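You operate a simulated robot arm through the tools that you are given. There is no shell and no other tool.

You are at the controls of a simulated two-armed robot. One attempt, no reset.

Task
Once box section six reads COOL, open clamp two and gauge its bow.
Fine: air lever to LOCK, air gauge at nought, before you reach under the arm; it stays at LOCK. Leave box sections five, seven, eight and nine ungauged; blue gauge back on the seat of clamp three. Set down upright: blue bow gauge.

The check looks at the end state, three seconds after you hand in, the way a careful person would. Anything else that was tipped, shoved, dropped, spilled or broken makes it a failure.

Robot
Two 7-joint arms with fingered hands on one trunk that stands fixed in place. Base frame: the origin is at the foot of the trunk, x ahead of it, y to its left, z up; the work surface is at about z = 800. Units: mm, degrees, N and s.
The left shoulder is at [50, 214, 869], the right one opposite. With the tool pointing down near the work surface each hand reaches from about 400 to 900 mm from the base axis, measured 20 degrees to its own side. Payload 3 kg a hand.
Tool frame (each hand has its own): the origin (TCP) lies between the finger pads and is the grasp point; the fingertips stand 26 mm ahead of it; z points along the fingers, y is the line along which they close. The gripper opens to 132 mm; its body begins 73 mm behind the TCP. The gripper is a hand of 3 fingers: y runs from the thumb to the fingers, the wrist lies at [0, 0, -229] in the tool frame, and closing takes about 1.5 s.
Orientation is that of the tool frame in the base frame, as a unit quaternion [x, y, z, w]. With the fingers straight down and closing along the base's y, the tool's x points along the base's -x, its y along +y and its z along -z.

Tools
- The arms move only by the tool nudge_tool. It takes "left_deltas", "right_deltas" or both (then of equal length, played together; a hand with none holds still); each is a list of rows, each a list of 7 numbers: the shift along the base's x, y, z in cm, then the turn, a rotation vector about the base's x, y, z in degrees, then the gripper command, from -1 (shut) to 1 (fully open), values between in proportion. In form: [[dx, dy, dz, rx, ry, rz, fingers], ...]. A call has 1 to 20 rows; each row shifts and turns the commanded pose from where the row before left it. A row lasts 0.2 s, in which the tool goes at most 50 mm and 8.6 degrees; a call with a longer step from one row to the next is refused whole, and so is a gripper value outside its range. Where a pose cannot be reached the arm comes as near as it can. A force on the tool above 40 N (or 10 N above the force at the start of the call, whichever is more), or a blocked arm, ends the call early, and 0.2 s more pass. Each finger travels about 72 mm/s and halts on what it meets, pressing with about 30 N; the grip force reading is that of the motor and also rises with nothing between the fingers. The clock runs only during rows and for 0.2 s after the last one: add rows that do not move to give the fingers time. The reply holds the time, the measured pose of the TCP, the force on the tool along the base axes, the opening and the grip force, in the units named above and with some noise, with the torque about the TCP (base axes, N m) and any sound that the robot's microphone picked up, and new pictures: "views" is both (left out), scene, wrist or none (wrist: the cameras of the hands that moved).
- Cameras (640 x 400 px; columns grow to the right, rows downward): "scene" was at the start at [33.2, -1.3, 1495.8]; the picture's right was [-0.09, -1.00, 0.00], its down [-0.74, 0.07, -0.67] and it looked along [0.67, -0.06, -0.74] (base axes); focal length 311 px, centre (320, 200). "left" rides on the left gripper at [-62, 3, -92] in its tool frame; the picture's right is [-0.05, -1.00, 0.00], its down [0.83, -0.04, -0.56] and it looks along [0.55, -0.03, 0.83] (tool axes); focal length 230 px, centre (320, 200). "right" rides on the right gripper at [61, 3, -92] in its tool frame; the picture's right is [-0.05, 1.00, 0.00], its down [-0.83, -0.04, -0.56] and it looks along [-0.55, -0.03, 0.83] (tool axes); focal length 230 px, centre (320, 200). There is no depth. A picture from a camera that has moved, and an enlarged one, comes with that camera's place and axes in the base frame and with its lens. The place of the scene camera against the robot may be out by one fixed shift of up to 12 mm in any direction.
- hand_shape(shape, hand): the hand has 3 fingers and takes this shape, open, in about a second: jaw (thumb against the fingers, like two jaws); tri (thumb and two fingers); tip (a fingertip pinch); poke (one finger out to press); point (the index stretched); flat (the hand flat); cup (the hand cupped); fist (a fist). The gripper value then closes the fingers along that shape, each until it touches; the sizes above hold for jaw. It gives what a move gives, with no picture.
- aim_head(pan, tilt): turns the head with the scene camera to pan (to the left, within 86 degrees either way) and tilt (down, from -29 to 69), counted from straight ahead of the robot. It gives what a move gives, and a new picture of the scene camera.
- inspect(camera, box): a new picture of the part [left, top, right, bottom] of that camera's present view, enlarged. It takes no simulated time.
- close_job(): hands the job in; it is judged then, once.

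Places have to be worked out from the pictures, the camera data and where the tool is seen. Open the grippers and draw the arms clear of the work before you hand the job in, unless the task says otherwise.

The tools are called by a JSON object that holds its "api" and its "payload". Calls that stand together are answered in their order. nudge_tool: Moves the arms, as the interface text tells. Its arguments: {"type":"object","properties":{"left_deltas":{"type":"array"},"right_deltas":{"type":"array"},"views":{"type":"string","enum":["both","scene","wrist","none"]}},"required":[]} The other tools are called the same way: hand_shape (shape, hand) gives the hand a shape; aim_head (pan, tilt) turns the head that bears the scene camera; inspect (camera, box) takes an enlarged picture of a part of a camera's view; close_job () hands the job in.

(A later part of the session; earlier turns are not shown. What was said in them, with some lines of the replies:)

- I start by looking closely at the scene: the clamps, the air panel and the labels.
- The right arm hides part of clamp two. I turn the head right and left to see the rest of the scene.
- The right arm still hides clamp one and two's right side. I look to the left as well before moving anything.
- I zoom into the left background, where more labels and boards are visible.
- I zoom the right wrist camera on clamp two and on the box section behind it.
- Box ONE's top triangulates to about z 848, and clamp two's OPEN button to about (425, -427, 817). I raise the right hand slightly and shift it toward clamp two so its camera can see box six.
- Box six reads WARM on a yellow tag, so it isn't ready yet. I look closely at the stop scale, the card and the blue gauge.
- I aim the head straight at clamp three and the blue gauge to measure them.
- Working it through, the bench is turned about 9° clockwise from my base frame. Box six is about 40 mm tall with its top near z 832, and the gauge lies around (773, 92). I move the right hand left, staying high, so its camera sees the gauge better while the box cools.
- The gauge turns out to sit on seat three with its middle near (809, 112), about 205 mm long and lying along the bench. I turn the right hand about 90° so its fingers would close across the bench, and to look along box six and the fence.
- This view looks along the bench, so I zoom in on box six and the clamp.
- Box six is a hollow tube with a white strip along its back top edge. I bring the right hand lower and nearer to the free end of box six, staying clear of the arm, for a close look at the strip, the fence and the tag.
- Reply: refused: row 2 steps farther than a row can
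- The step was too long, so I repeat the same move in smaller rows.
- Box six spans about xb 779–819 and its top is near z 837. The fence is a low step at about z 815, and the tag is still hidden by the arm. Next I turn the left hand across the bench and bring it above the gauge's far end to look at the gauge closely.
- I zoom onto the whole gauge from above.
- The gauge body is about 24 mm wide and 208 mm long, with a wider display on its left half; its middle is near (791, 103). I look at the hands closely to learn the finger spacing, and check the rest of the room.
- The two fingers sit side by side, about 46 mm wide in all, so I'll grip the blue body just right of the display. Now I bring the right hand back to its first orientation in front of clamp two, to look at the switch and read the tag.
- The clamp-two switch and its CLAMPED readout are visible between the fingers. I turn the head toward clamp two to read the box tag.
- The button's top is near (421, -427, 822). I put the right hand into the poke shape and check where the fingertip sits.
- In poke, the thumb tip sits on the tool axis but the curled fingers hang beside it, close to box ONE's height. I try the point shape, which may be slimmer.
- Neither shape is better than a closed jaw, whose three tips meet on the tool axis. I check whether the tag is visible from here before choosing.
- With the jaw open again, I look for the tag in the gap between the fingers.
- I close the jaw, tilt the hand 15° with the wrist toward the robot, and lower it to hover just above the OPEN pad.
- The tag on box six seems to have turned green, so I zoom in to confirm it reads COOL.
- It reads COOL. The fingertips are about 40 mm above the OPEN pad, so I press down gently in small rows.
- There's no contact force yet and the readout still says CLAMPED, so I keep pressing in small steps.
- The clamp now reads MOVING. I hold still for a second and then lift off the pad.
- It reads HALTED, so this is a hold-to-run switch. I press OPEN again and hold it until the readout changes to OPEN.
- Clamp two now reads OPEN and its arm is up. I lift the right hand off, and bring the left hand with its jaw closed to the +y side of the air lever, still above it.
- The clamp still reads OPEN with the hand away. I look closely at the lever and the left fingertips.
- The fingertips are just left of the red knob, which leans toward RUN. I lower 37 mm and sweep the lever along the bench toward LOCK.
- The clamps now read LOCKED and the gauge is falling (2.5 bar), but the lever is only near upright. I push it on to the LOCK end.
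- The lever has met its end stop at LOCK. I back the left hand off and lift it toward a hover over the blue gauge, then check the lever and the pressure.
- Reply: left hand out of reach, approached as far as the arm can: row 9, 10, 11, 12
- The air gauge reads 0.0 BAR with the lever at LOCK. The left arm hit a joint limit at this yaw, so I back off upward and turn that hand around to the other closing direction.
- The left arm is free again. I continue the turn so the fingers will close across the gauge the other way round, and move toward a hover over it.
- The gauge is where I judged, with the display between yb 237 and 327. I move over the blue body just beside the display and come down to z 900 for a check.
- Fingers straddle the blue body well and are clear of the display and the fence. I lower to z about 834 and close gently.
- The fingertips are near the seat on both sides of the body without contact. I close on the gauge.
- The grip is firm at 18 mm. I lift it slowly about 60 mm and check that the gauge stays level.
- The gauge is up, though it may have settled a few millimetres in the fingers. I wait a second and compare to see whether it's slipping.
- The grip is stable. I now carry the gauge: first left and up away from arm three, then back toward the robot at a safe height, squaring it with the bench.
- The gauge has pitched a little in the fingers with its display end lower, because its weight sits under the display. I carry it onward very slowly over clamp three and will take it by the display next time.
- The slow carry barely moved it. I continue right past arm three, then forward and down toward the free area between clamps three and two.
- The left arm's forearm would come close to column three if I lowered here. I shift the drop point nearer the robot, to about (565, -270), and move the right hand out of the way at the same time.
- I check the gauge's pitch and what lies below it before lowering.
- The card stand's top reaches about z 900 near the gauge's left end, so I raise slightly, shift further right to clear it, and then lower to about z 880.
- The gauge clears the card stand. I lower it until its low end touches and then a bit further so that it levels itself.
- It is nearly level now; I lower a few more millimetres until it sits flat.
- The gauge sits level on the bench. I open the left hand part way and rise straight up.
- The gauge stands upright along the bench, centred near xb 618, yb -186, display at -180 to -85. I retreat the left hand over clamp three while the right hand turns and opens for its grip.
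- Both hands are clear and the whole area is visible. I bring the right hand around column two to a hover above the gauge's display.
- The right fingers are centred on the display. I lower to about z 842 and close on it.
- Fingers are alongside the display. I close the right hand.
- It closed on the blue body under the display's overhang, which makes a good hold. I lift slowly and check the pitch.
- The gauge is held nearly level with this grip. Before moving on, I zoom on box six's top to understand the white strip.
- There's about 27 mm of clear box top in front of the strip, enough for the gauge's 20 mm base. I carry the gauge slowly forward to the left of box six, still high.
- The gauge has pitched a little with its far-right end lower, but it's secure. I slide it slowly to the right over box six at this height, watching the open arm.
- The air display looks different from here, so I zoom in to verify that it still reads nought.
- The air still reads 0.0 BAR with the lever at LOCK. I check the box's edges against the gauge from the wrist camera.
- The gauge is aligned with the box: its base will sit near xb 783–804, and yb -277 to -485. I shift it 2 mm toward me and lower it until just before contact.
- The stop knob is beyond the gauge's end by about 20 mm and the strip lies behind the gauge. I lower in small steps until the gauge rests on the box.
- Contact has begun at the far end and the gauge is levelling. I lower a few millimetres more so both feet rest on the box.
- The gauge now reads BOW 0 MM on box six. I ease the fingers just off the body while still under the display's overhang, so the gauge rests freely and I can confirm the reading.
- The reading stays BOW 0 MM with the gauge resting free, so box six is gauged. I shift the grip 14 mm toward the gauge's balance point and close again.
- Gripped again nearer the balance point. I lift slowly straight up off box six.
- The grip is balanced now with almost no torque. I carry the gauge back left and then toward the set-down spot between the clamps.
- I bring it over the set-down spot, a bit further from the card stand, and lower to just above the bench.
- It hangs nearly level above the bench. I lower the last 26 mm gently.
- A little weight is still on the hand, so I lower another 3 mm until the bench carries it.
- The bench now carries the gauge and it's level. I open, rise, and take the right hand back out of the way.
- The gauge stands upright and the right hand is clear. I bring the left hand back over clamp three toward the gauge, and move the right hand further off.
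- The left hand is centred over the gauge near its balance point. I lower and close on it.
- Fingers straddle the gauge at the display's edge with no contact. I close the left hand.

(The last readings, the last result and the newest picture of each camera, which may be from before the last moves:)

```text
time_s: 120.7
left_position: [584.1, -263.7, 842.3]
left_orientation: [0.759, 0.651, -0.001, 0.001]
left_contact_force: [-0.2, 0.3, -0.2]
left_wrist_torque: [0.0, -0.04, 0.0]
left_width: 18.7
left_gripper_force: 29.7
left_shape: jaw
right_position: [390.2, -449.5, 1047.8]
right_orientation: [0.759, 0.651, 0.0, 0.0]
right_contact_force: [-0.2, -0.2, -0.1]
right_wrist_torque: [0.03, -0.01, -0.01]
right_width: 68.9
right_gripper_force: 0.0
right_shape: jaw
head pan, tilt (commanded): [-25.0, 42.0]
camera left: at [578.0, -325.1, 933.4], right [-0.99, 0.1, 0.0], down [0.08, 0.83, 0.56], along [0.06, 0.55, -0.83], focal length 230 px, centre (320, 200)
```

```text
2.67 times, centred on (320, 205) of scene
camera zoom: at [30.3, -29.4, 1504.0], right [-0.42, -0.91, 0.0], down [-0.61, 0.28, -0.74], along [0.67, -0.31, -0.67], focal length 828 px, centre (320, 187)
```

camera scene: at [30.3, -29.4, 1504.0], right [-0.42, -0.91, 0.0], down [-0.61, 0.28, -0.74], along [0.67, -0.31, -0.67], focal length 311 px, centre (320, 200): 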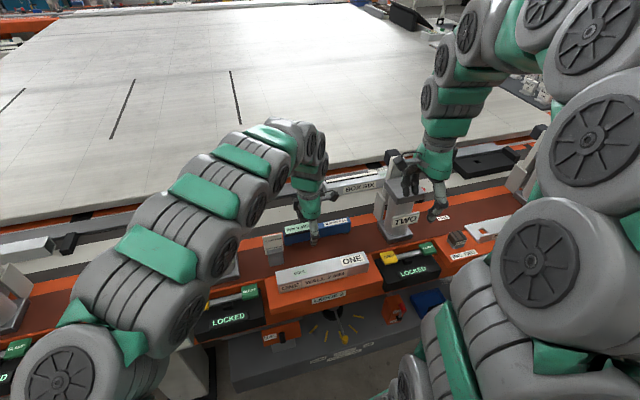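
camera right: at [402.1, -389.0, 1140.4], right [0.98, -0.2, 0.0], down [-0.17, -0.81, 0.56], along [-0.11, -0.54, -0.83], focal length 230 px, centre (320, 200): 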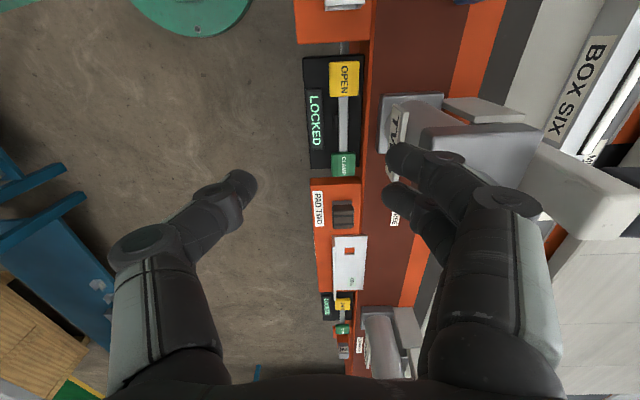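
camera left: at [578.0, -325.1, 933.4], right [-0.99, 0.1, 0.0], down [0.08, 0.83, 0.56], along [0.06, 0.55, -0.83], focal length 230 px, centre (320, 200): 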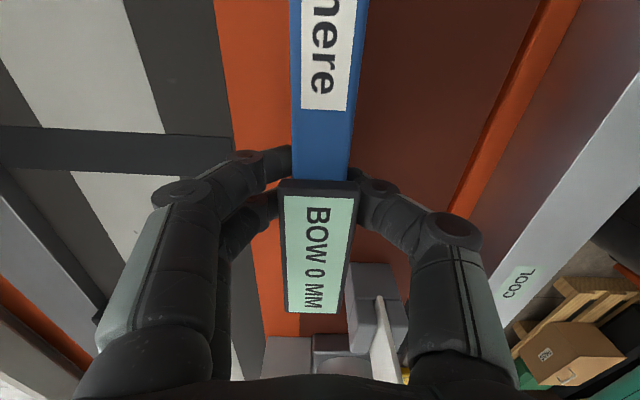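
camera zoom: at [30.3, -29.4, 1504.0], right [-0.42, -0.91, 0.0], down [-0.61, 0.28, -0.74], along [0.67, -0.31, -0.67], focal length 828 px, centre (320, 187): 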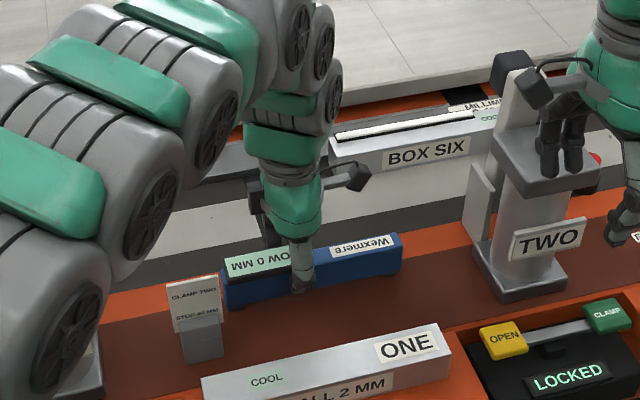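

The grip is firm. I lift straight up slowly, high enough to pass over the card stand.

{"api": "nudge_tool", "payload": {"left_deltas": [[0, 0, 0.3, 0, 0, 0, -1], [0, 0, 0.6, 0, 0, 0, -1], [0, 0, 1, 0, 0, 0, -1], [0, 0, 1.4, 0, 0, 0, -1], [0, 0, 1.4, 0, 0, 0, -1], [0, 0, 1.4, 0, 0, 0, -1], [0, 0, 1.4, 0, 0, 0, -1], [0, 0, 1.4, 0, 0, 0, -1], [0, 0, 1.4, 0, 0, 0, -1], [0, 0, 1.4, 0, 0, 0, -1], [0, 0, 1.4, 0, 0, 0, -1], [0, 0.3, 1.2, 0, 0, 0, -1], [0, 0.6, 1.2, 0, 0, 0, -1], [0, 1, 1.2, 0, 0, 0, -1], [0, 1.2, 1.2, 0, 0, 0, -1], [0, 1.2, 1.2, 0, 0, 0, -1], [0, 1.2, 1.2, 0, 0, 0, -1], [0, 1.2, 1.2, 0, 0, 0, -1], [0, 0.8, 0.8, 0, 0, 0, -1], [0, 0, 0, 0, 0, 0, -1]], "views": "both"}}

```text
time_s: 124.9
left_position: [583.4, -188.9, 1065.2]
left_orientation: [0.758, 0.652, 0.0, -0.001]
left_contact_force: [-0.1, -1.5, -3.0]
left_wrist_torque: [0.07, 0.02, 0.01]
left_width: 19.0
left_gripper_force: 29.8
left_shape: jaw
right_position: [390.8, -450.1, 1047.8]
right_orientation: [0.759, 0.651, 0.001, 0.0]
right_contact_force: [-0.4, -0.1, -0.3]
right_wrist_torque: [-0.01, 0.02, 0.01]
right_width: 68.8
right_gripper_force: 0.0
right_shape: jaw
head pan, tilt (commanded): [-25.0, 42.0]
camera scene: at [30.3, -29.4, 1504.0], right [-0.42, -0.91, 0.0], down [-0.61, 0.28, -0.74], along [0.67, -0.31, -0.67], focal length 311 px, centre (320, 200)
camera left: at [577.8, -250.5, 1156.2], right [-0.99, 0.1, 0.0], down [0.08, 0.83, 0.56], along [0.06, 0.55, -0.83], focal length 230 px, centre (320, 200)
```

scene: 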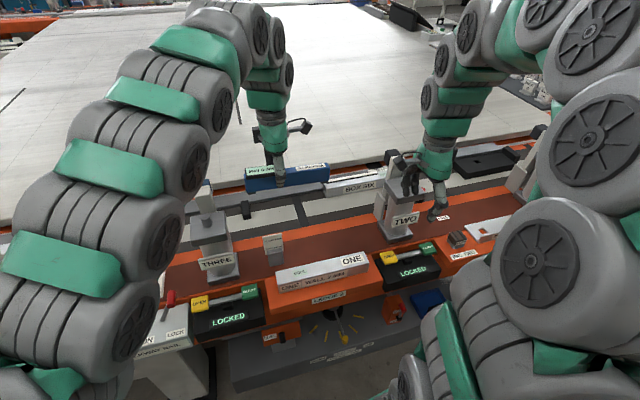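
left: 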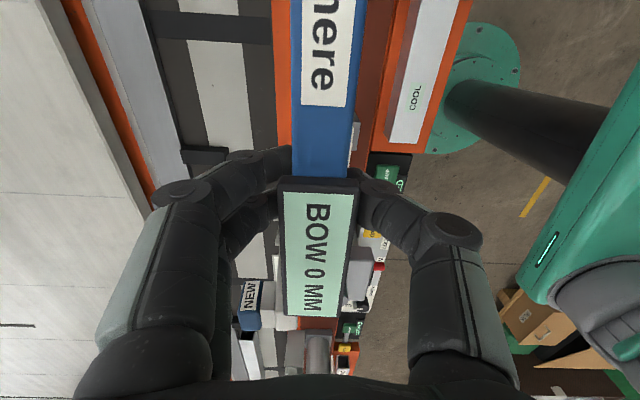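

It is hanging nearly level. I continue slowly left over clamp three at about z 1104.

{"api": "nudge_tool", "payload": {"left_deltas": [[0, 0.5, 1.2, 0, 0, 0, -1], [0, 0.8, 1.2, 0, 0, 0, -1], [0, 1, 1.2, 0, 0, 0, -1], [0, 1.4, 0.3, 0, 0, 0, -1], [0, 1.8, 0, 0, 0, 0, -1], [0, 1.8, 0, 0, 0, 0, -1], [0, 1.8, 0, 0, 0, 0, -1], [0, 1.8, 0, 0, 0, 0, -1], [0, 1.8, 0, 0, 0, 0, -1], [0, 1.8, 0, 0, 0, 0, -1], [0, 1.8, 0, 0, 0, 0, -1], [0, 1.8, 0, 0, 0, 0, -1], [0, 1.8, 0, 0, 0, 0, -1], [0, 1.8, 0, 0, 0, 0, -1], [0, 1.8, 0, 0, 0, 0, -1], [0, 1.8, 0, 0, 0, 0, -1], [0, 1.8, 0, 0, 0, 0, -1], [0, 1.8, 0, 0, 0, 0, -1], [0, 1.2, 0, 0, 0, 0, -1], [0, 0.5, 0, 0, 0, 0, -1]], "views": "both"}}

```text
time_s: 129.1
left_position: [583.5, 115.8, 1105.8]
left_orientation: [0.758, 0.652, 0.0, 0.0]
left_contact_force: [-0.7, 0.1, -2.7]
left_wrist_torque: [0.04, 0.03, 0.02]
left_width: 18.8
left_gripper_force: 30.1
left_shape: jaw
right_position: [389.8, -450.3, 1047.3]
right_orientation: [0.759, 0.651, 0.0, 0.001]
right_contact_force: [0.5, -0.5, 0.6]
right_wrist_torque: [0.01, 0.04, -0.01]
right_width: 69.0
right_gripper_force: 0.1
right_shape: jaw
head pan, tilt (commanded): [-25.0, 42.0]
camera scene: at [30.3, -29.4, 1504.0], right [-0.42, -0.91, 0.0], down [-0.61, 0.28, -0.74], along [0.67, -0.31, -0.67], focal length 311 px, centre (320, 200)
camera left: at [578.5, 55.4, 1195.3], right [-0.99, 0.1, 0.0], down [0.08, 0.83, 0.55], along [0.06, 0.55, -0.83], focal length 230 px, centre (320, 200)
```

scene: 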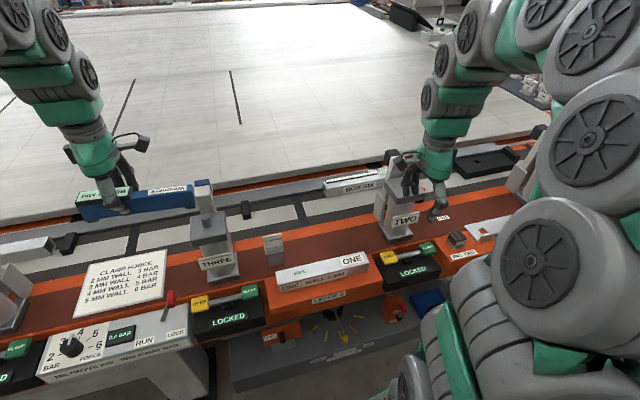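
left: 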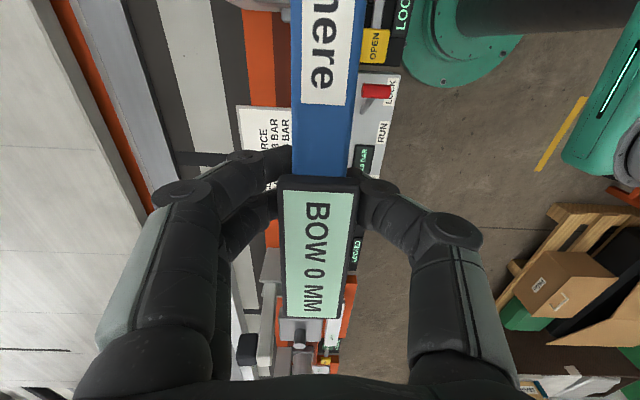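

The gauge is past clamp three. I move further left, then forward over seat three, turning it back to its first alignment on the way.

{"api": "nudge_tool", "payload": {"left_deltas": [[0, 0.6, 0, 0, 0, 0.24, -1], [0, 1.2, 0, 0, 0, 0.24, -1], [0, 1.6, 0, 0, 0, 0.24, -1], [0, 1.6, 0, 0, 0, 0.24, -1], [0.5, 1.2, 0, 0, 0, 0.24, -1], [1.2, 0.6, -0.6, 0, 0, 0.24, -1], [1.8, 0.2, -1.2, 0, 0, 0.24, -1], [2, 0.1, -1.5, 0, 0, 0.24, -1], [2, 0.1, -1.5, 0, 0, 0.24, -1], [2, 0.1, -1.5, 0, 0, 0.24, -1], [2, 0.1, -1.5, 0, 0, 0.24, -1], [2, 0.1, -1.5, 0, 0, 0.24, -1], [2, 0.1, -1.5, 0, 0, 0.24, -1], [2, 0, -1.5, 0, 0, 0.24, -1], [1.2, 0, -1, 0, 0, 0.24, -1], [0.6, 0, -0.5, 0, 0, 0, -1], [0, 0, 0, 0, 0, 0, -1]], "views": "both"}}

{"api": "aim_head", "payload": {"pan": 5, "tilt": 42}}

```text
time_s: 132.7
left_position: [776.1, 193.2, 966.7]
left_orientation: [0.738, 0.675, 0.0, 0.001]
left_contact_force: [-0.1, 0.5, -3.6]
left_wrist_torque: [0.03, -0.02, 0.02]
left_width: 18.7
left_gripper_force: 29.9
left_shape: jaw
right_position: [389.5, -450.1, 1046.4]
right_orientation: [0.759, 0.651, 0.0, 0.001]
right_contact_force: [0.0, -0.5, 0.6]
right_wrist_torque: [0.0, -0.01, -0.06]
right_width: 68.8
right_gripper_force: 0.0
right_shape: jaw
head pan, tilt (commanded): [-25.0, 42.0]
camera scene: at [30.3, -29.4, 1504.0], right [-0.42, -0.91, 0.0], down [-0.61, 0.28, -0.74], along [0.67, -0.31, -0.67], focal length 311 px, centre (320, 200)
camera left: at [775.1, 131.0, 1057.8], right [-1.0, 0.04, 0.0], down [0.03, 0.83, 0.56], along [0.02, 0.55, -0.83], focal length 230 px, centre (320, 200)
```

scene: 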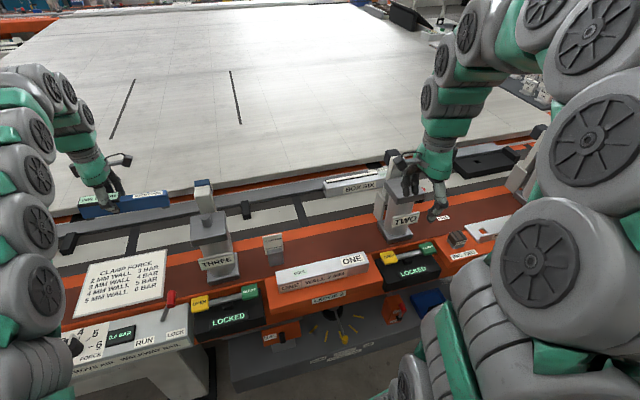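
left: 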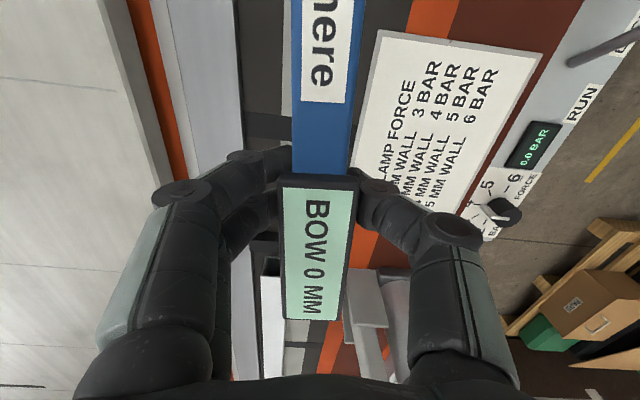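

```text
time_s: 133.7
left_position: [777.4, 192.8, 966.4]
left_orientation: [0.738, 0.675, 0.0, 0.0]
left_contact_force: [-0.5, -0.1, -2.9]
left_wrist_torque: [0.03, -0.02, 0.03]
left_width: 18.7
left_gripper_force: 29.9
left_shape: jaw
right_position: [389.7, -449.9, 1047.4]
right_orientation: [0.759, 0.651, 0.0, -0.001]
right_contact_force: [-0.1, 0.4, -1.0]
right_wrist_torque: [-0.01, -0.01, 0.01]
right_width: 69.2
right_gripper_force: 0.0
right_shape: jaw
head pan, tilt (commanded): [5.0, 42.0]
camera scene: at [37.8, 13.1, 1504.0], right [0.09, -1.0, 0.0], down [-0.67, -0.06, -0.74], along [0.74, 0.06, -0.67], focal length 311 px, centre (320, 200)
```

scene: 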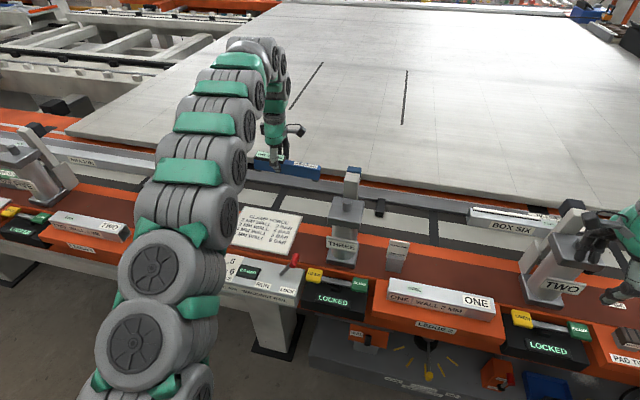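

I move it over its original place on seat three and lower to about z 873 for a check.

{"api": "nudge_tool", "payload": {"left_deltas": [[0.3, -1, -0.5, 0, 0, 0, -1], [0.35, -1.5, -1, 0, 0, 0, -1], [0.35, -1.6, -1.2, 0, 0, 0, -1], [0.3, -1.5, -1.2, 0, 0, 0, -1], [0.2, -0.9, -1, 0, 0, 0, -1], [0.05, -0.4, -0.8, 0, 0, 0, -1], [0, 0, -1, 0, 0, 0, -1], [0, 0, -1.2, 0, 0, 0, -1], [0, 0, -1, 0, 0, 0, -1], [0, 0, -0.4, 0, 0, 0, -1], [0, 0, 0, 0, 0, 0, -1]], "views": "both"}}

{"api": "inspect", "payload": {"camera": "scene", "box": [230, 110, 400, 240]}}

{"api": "inspect", "payload": {"camera": "left", "box": [220, 0, 440, 340]}}

```text
time_s: 136.1
left_position: [792.5, 124.3, 874.0]
left_orientation: [0.738, 0.675, 0.0, 0.001]
left_contact_force: [0.0, -0.7, -2.2]
left_wrist_torque: [0.08, 0.0, 0.0]
left_width: 19.0
left_gripper_force: 30.3
left_shape: jaw
right_position: [389.8, -451.0, 1046.8]
right_orientation: [0.76, 0.65, 0.0, 0.0]
right_contact_force: [0.5, -1.0, -0.7]
right_wrist_torque: [-0.01, 0.0, -0.01]
right_width: 69.0
right_gripper_force: 0.1
right_shape: jaw
head pan, tilt (commanded): [5.0, 42.0]
camera scene: at [37.8, 13.2, 1504.0], right [0.09, -1.0, 0.0], down [-0.67, -0.06, -0.74], along [0.74, 0.06, -0.67], focal length 311 px, centre (320, 200)
camera left: at [790.9, 62.6, 964.2], right [-1.0, 0.04, 0.0], down [0.03, 0.83, 0.56], along [0.02, 0.55, -0.83], focal length 230 px, centre (320, 200)
```

scene: 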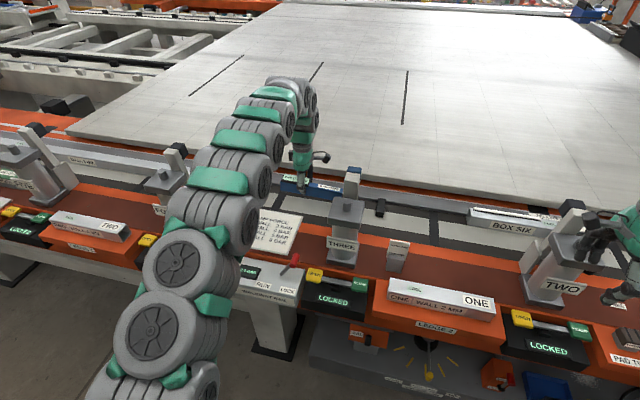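
left: 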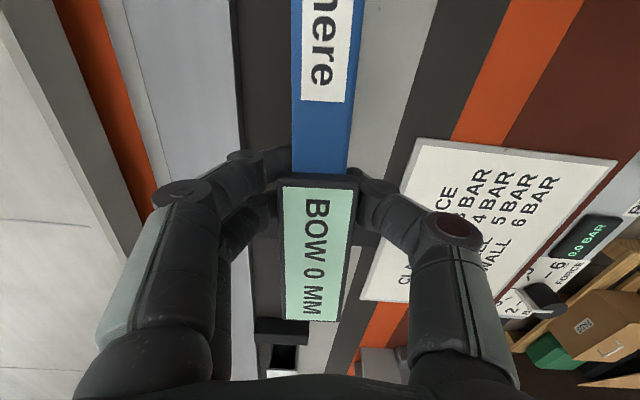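

```text
3.08 times, centred on (315, 175) of scene
camera zoom: at [37.8, 13.2, 1504.0], right [0.09, -1.0, 0.0], down [-0.67, -0.06, -0.74], along [0.74, 0.06, -0.67], focal length 956 px, centre (335, 277)
```

zoom: 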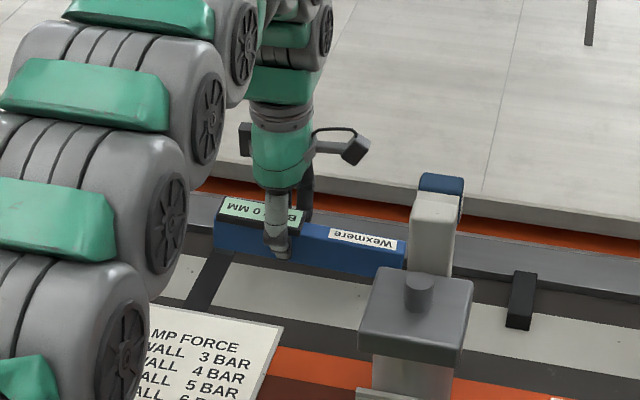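

```text
1.18 times, centred on (330, 170) of left
camera zoom: at [790.9, 62.6, 964.2], right [-1.0, 0.04, 0.0], down [0.03, 0.83, 0.56], along [0.02, 0.55, -0.83], focal length 271 px, centre (308, 235)
```

zoom: 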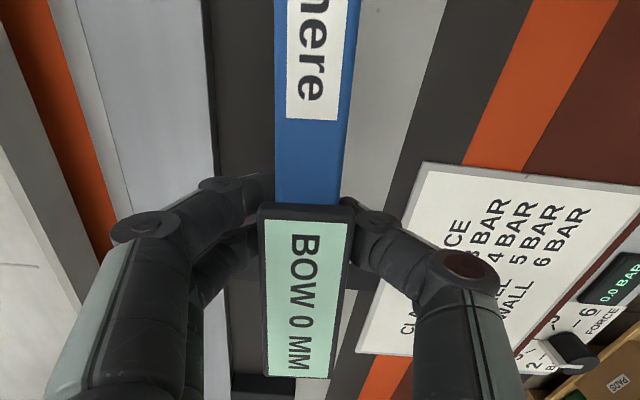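

It is right over its old place and nearly level. I lower the last 32 mm gently.

{"api": "nudge_tool", "payload": {"left_deltas": [[0, 0, -0.5, 0, 0, 0, -1], [0, 0, -0.8, 0, 0, 0, -1], [0, 0, -0.7, 0, 0, 0, -1], [0, 0, -0.5, 0, 0, 0, -1], [0, 0, -0.3, 0, 0, 0, -1], [0, 0, -0.2, 0, 0, 0, -1], [0, 0, -0.2, 0, 0, 0, -1], [0, 0, 0, 0, 0, 0, -1]], "views": "wrist"}}

{"api": "inspect", "payload": {"camera": "scene", "box": [230, 110, 400, 240]}}

```text
time_s: 137.9
left_position: [792.9, 123.0, 842.3]
left_orientation: [0.737, 0.675, 0.0, 0.001]
left_contact_force: [-2.2, 0.9, 10.2]
left_wrist_torque: [-0.12, 0.01, -0.01]
left_width: 19.1
left_gripper_force: 29.9
left_shape: jaw
right_position: [389.6, -450.4, 1047.4]
right_orientation: [0.759, 0.651, 0.001, 0.0]
right_contact_force: [-0.2, 0.1, 1.2]
right_wrist_torque: [0.0, -0.02, -0.03]
right_width: 68.7
right_gripper_force: 0.1
right_shape: jaw
head pan, tilt (commanded): [5.0, 42.0]
camera left: at [790.4, 62.5, 932.8], right [-1.0, 0.04, 0.0], down [0.03, 0.83, 0.56], along [0.02, 0.55, -0.83], focal length 230 px, centre (320, 200)
```

left: 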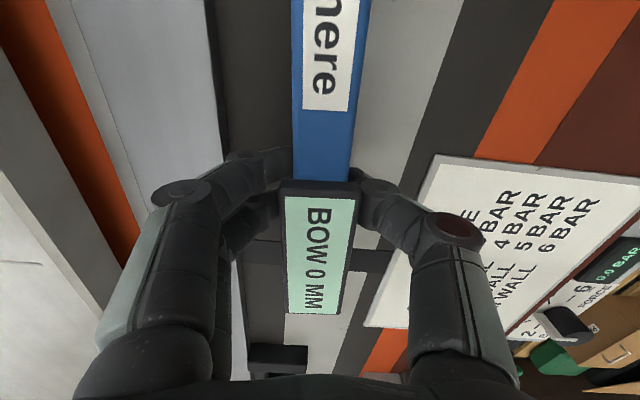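

```text
3.08 times, centred on (315, 175) of scene
camera zoom: at [37.6, 13.2, 1504.0], right [0.09, -1.0, 0.0], down [-0.67, -0.06, -0.74], along [0.74, 0.06, -0.67], focal length 956 px, centre (335, 277)
```

zoom: 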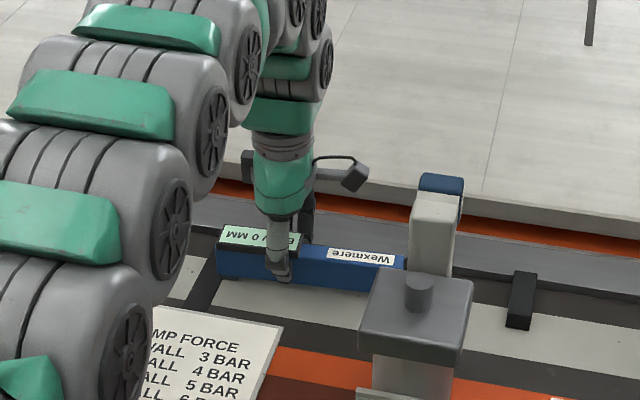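

The seat now carries it with a slight push, and it's level. I relieve the push by a millimetre, open the fingers part way and rise straight up.

{"api": "nudge_tool", "payload": {"left_deltas": [[0, 0, 0.1, 0, 0, 0, -1], [0, 0, 0, 0, 0, 0, -0.8], [0, 0, 0, 0, 0, 0, -0.6], [0, 0, 0, 0, 0, 0, -0.4], [0, 0, 0, 0, 0, 0, -0.2], [0, 0, 0, 0, 0, 0, -0.15], [0, 0, 0, 0, 0, 0, -0.15]], "views": "wrist"}}

{"api": "inspect", "payload": {"camera": "scene", "box": [230, 110, 400, 240]}}

```text
time_s: 139.5
left_position: [792.5, 123.9, 842.2]
left_orientation: [0.738, 0.675, 0.0, 0.0]
left_contact_force: [0.4, 0.1, 0.4]
left_wrist_torque: [-0.02, 0.01, 0.03]
left_width: 55.6
left_gripper_force: 0.0
left_shape: jaw
right_position: [389.9, -450.5, 1047.8]
right_orientation: [0.759, 0.651, 0.0, 0.0]
right_contact_force: [0.0, -0.1, 0.5]
right_wrist_torque: [-0.01, 0.01, 0.04]
right_width: 68.8
right_gripper_force: 0.1
right_shape: jaw
head pan, tilt (commanded): [5.0, 42.0]
camera left: at [790.4, 62.4, 933.2], right [-1.0, 0.04, 0.0], down [0.03, 0.83, 0.56], along [0.02, 0.55, -0.83], focal length 230 px, centre (320, 200)
```

left: 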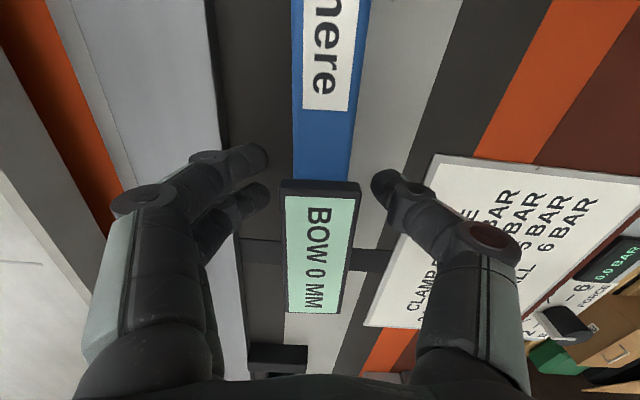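

```text
3.08 times, centred on (315, 175) of scene
camera zoom: at [37.8, 13.2, 1504.0], right [0.09, -1.0, 0.0], down [-0.67, -0.06, -0.74], along [0.74, 0.06, -0.67], focal length 956 px, centre (335, 277)
```

zoom: 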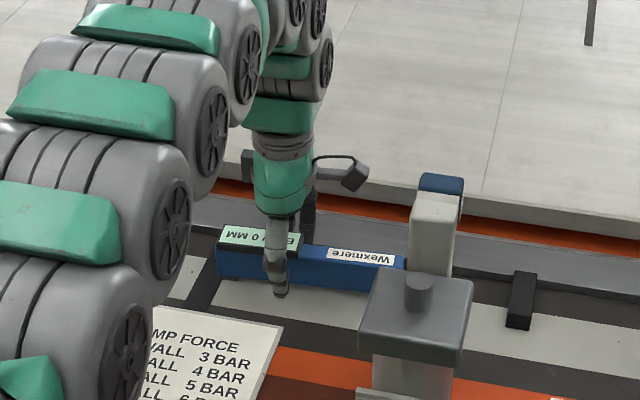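

The gauge stands free on seat three. I rise straight up and draw the left hand back, raise the right hand clear too, and open both grippers.

{"api": "nudge_tool", "payload": {"left_deltas": [[0, 0, 0.5, 0, 0, 0, -0.15], [0, 0, 1.5, 0, 0, 0, -0.15], [0, 0, 3, 0, 0, 0, -0.15], [0, 0, 3, 0, 0, 0, -0.15], [0, 0.5, 3, 0, 0, 0, -0.15], [-3, 1.2, 2, 0, 0, 0, -0.15], [-3.4, 1.2, 2, 0, 0, 0, 0], [-3.4, 1.2, 2, 0, 0, 0, 0.3], [-3.4, 1.2, 2, 0, 0, 0, 0.6], [-3.4, 1.2, 2, 0, 0, 0, 1], [-3.4, 1.2, 2, 0, 0, 0, 1], [-3, 1, 1, 0, 0, 0, 1], [0, 0, 0, 0, 0, 0, 1]], "right_deltas": [[0, 0, 1, 0, 0, 0, 0.05], [-0.3, 0, 1, 0, 0, 0, 0.05], [-0.3, 0, 1, 0, 0, 0, 0.05], [-0.3, 0, 1, 0, 0, 0, 0.05], [-0.3, 0, 1, 0, 0, 0, 0.05], [-0.3, 0, 1, 0, 0, 0, 0.05], [0, 0, 0, 0, 0, 0, 0.3], [0, 0, 0, 0, 0, 0, 0.6], [0, 0, 0, 0, 0, 0, 1], [0, 0, 0, 0, 0, 0, 1], [0, 0, 0, 0, 0, 0, 1], [0, 0, 0, 0, 0, 0, 1], [0, 0, 0, 0, 0, 0, 1]], "views": "both"}}

{"api": "inspect", "payload": {"camera": "scene", "box": [230, 130, 400, 240]}}

{"api": "inspect", "payload": {"camera": "scene", "box": [200, 220, 400, 340]}}

{"api": "inspect", "payload": {"camera": "scene", "box": [450, 180, 640, 380]}}

```text
time_s: 142.3
left_position: [563.7, 210.8, 1082.3]
left_orientation: [0.738, 0.675, 0.0, 0.0]
left_contact_force: [0.5, 0.6, 0.3]
left_wrist_torque: [-0.01, -0.02, -0.01]
left_width: 131.9
left_gripper_force: 0.0
left_shape: jaw
right_position: [376.1, -449.5, 1107.3]
right_orientation: [0.759, 0.651, 0.0, 0.0]
right_contact_force: [0.0, 0.6, 0.4]
right_wrist_torque: [-0.01, 0.03, 0.01]
right_width: 131.8
right_gripper_force: 0.1
right_shape: jaw
head pan, tilt (commanded): [5.0, 42.0]
camera scene: at [37.8, 13.2, 1504.0], right [0.09, -1.0, 0.0], down [-0.67, -0.06, -0.74], along [0.74, 0.06, -0.67], focal length 311 px, centre (320, 200)
camera right: at [387.8, -388.7, 1200.8], right [0.98, -0.2, 0.0], down [-0.17, -0.81, 0.56], along [-0.11, -0.54, -0.83], focal length 230 px, centre (320, 200)
camera left: at [560.7, 149.4, 1173.1], right [-1.0, 0.04, 0.0], down [0.03, 0.83, 0.56], along [0.02, 0.55, -0.83], focal length 230 px, centre (320, 200)
```

scene: 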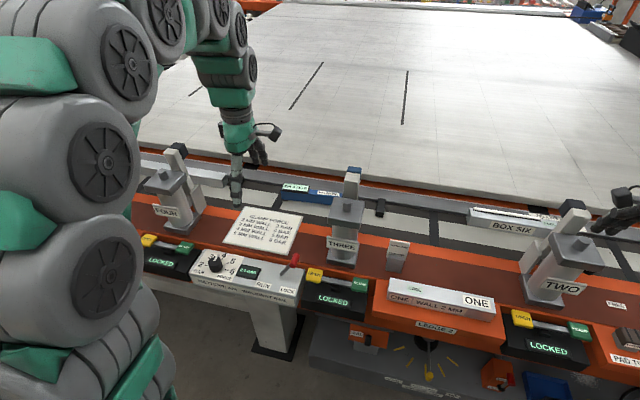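
right: 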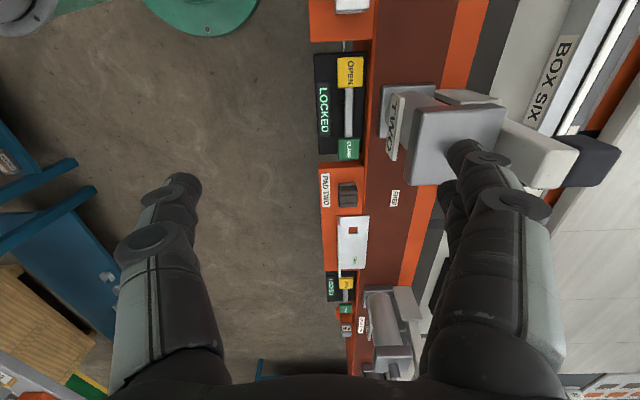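
left: 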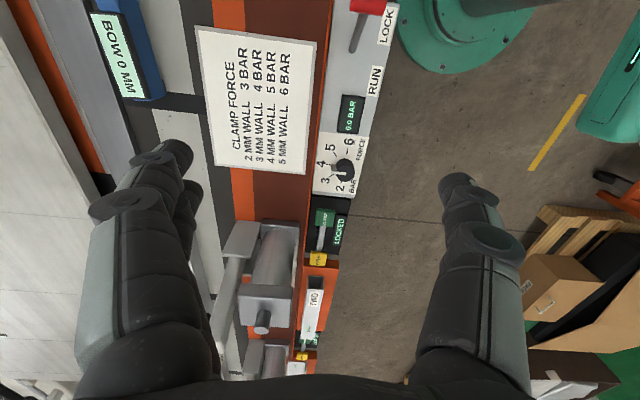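

```text
3.64 times, centred on (315, 185) of scene
camera zoom: at [37.8, 13.2, 1504.0], right [0.09, -1.0, 0.0], down [-0.67, -0.06, -0.74], along [0.74, 0.06, -0.67], focal length 1130 px, centre (338, 254)
```

zoom: 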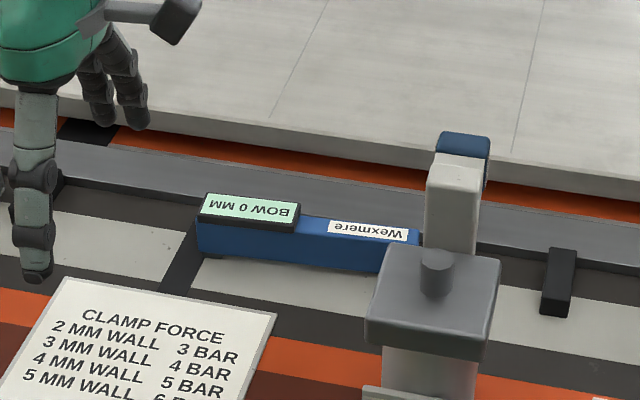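

```text
3.20 times, centred on (300, 280) of scene
camera zoom: at [37.8, 13.2, 1504.0], right [0.09, -1.0, 0.0], down [-0.67, -0.06, -0.74], along [0.74, 0.06, -0.67], focal length 994 px, centre (384, -56)
```

zoom: 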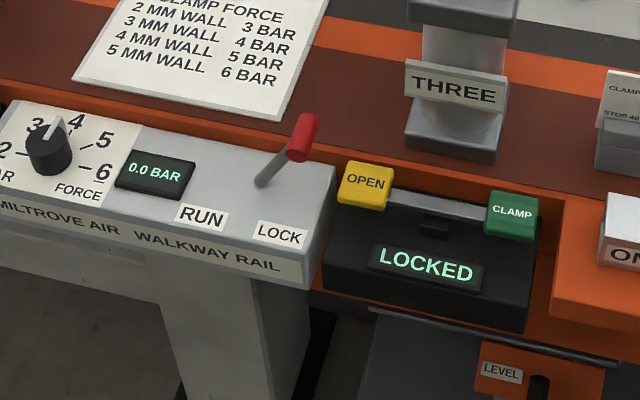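

```text
2.00 times, centred on (545, 280) of scene
camera zoom: at [37.8, 13.2, 1504.0], right [0.09, -1.0, 0.0], down [-0.67, -0.06, -0.74], along [0.74, 0.06, -0.67], focal length 621 px, centre (-130, 40)
```

zoom: 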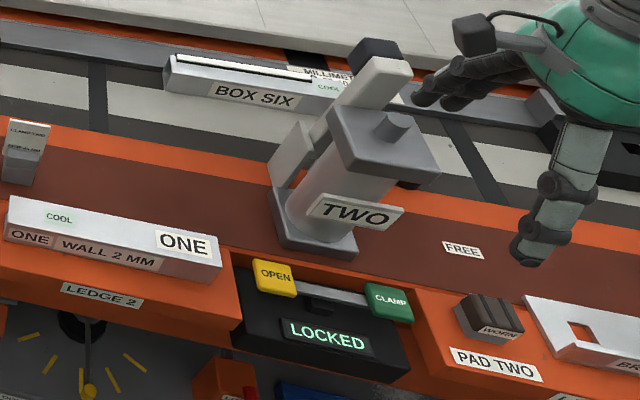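

Everything checks out: the gauge stands upright on seat three, the air reads 0.0 BAR with the lever at LOCK, clamp two's arm is up, and box six is unmoved and reads COOL. Both hands are open and clear, so I hand the job in.

{"api": "close_job", "payload": {}}

```text
The job is handed in.
```

I gauged box section six: the blue gauge reads **BOW 0 MM**, and the reading held with the gauge resting free on the box. The job is handed in, and I haven't seen the check's result.

- **Clamp two:** I waited until box section six read COOL, then held OPEN until the clamp showed OPEN. It now shows LOCKED with its arm up.
- **Air:** I moved the lever to LOCK once the clamp was open and saw 0.0 BAR before reaching under either arm. It is still at LOCK and 0.0 BAR.
- **Blue gauge:** It is back on the seat of clamp three, upright, within about 7 mm of where it started. I also set it down on the bench between clamps three and two on the way out and back, because neither arm reached both ends.
- **Everything else:** I did not gauge box sections five, seven, eight or nine, and I saw nothing tipped or shoved. Both hands are open and clear of the work.
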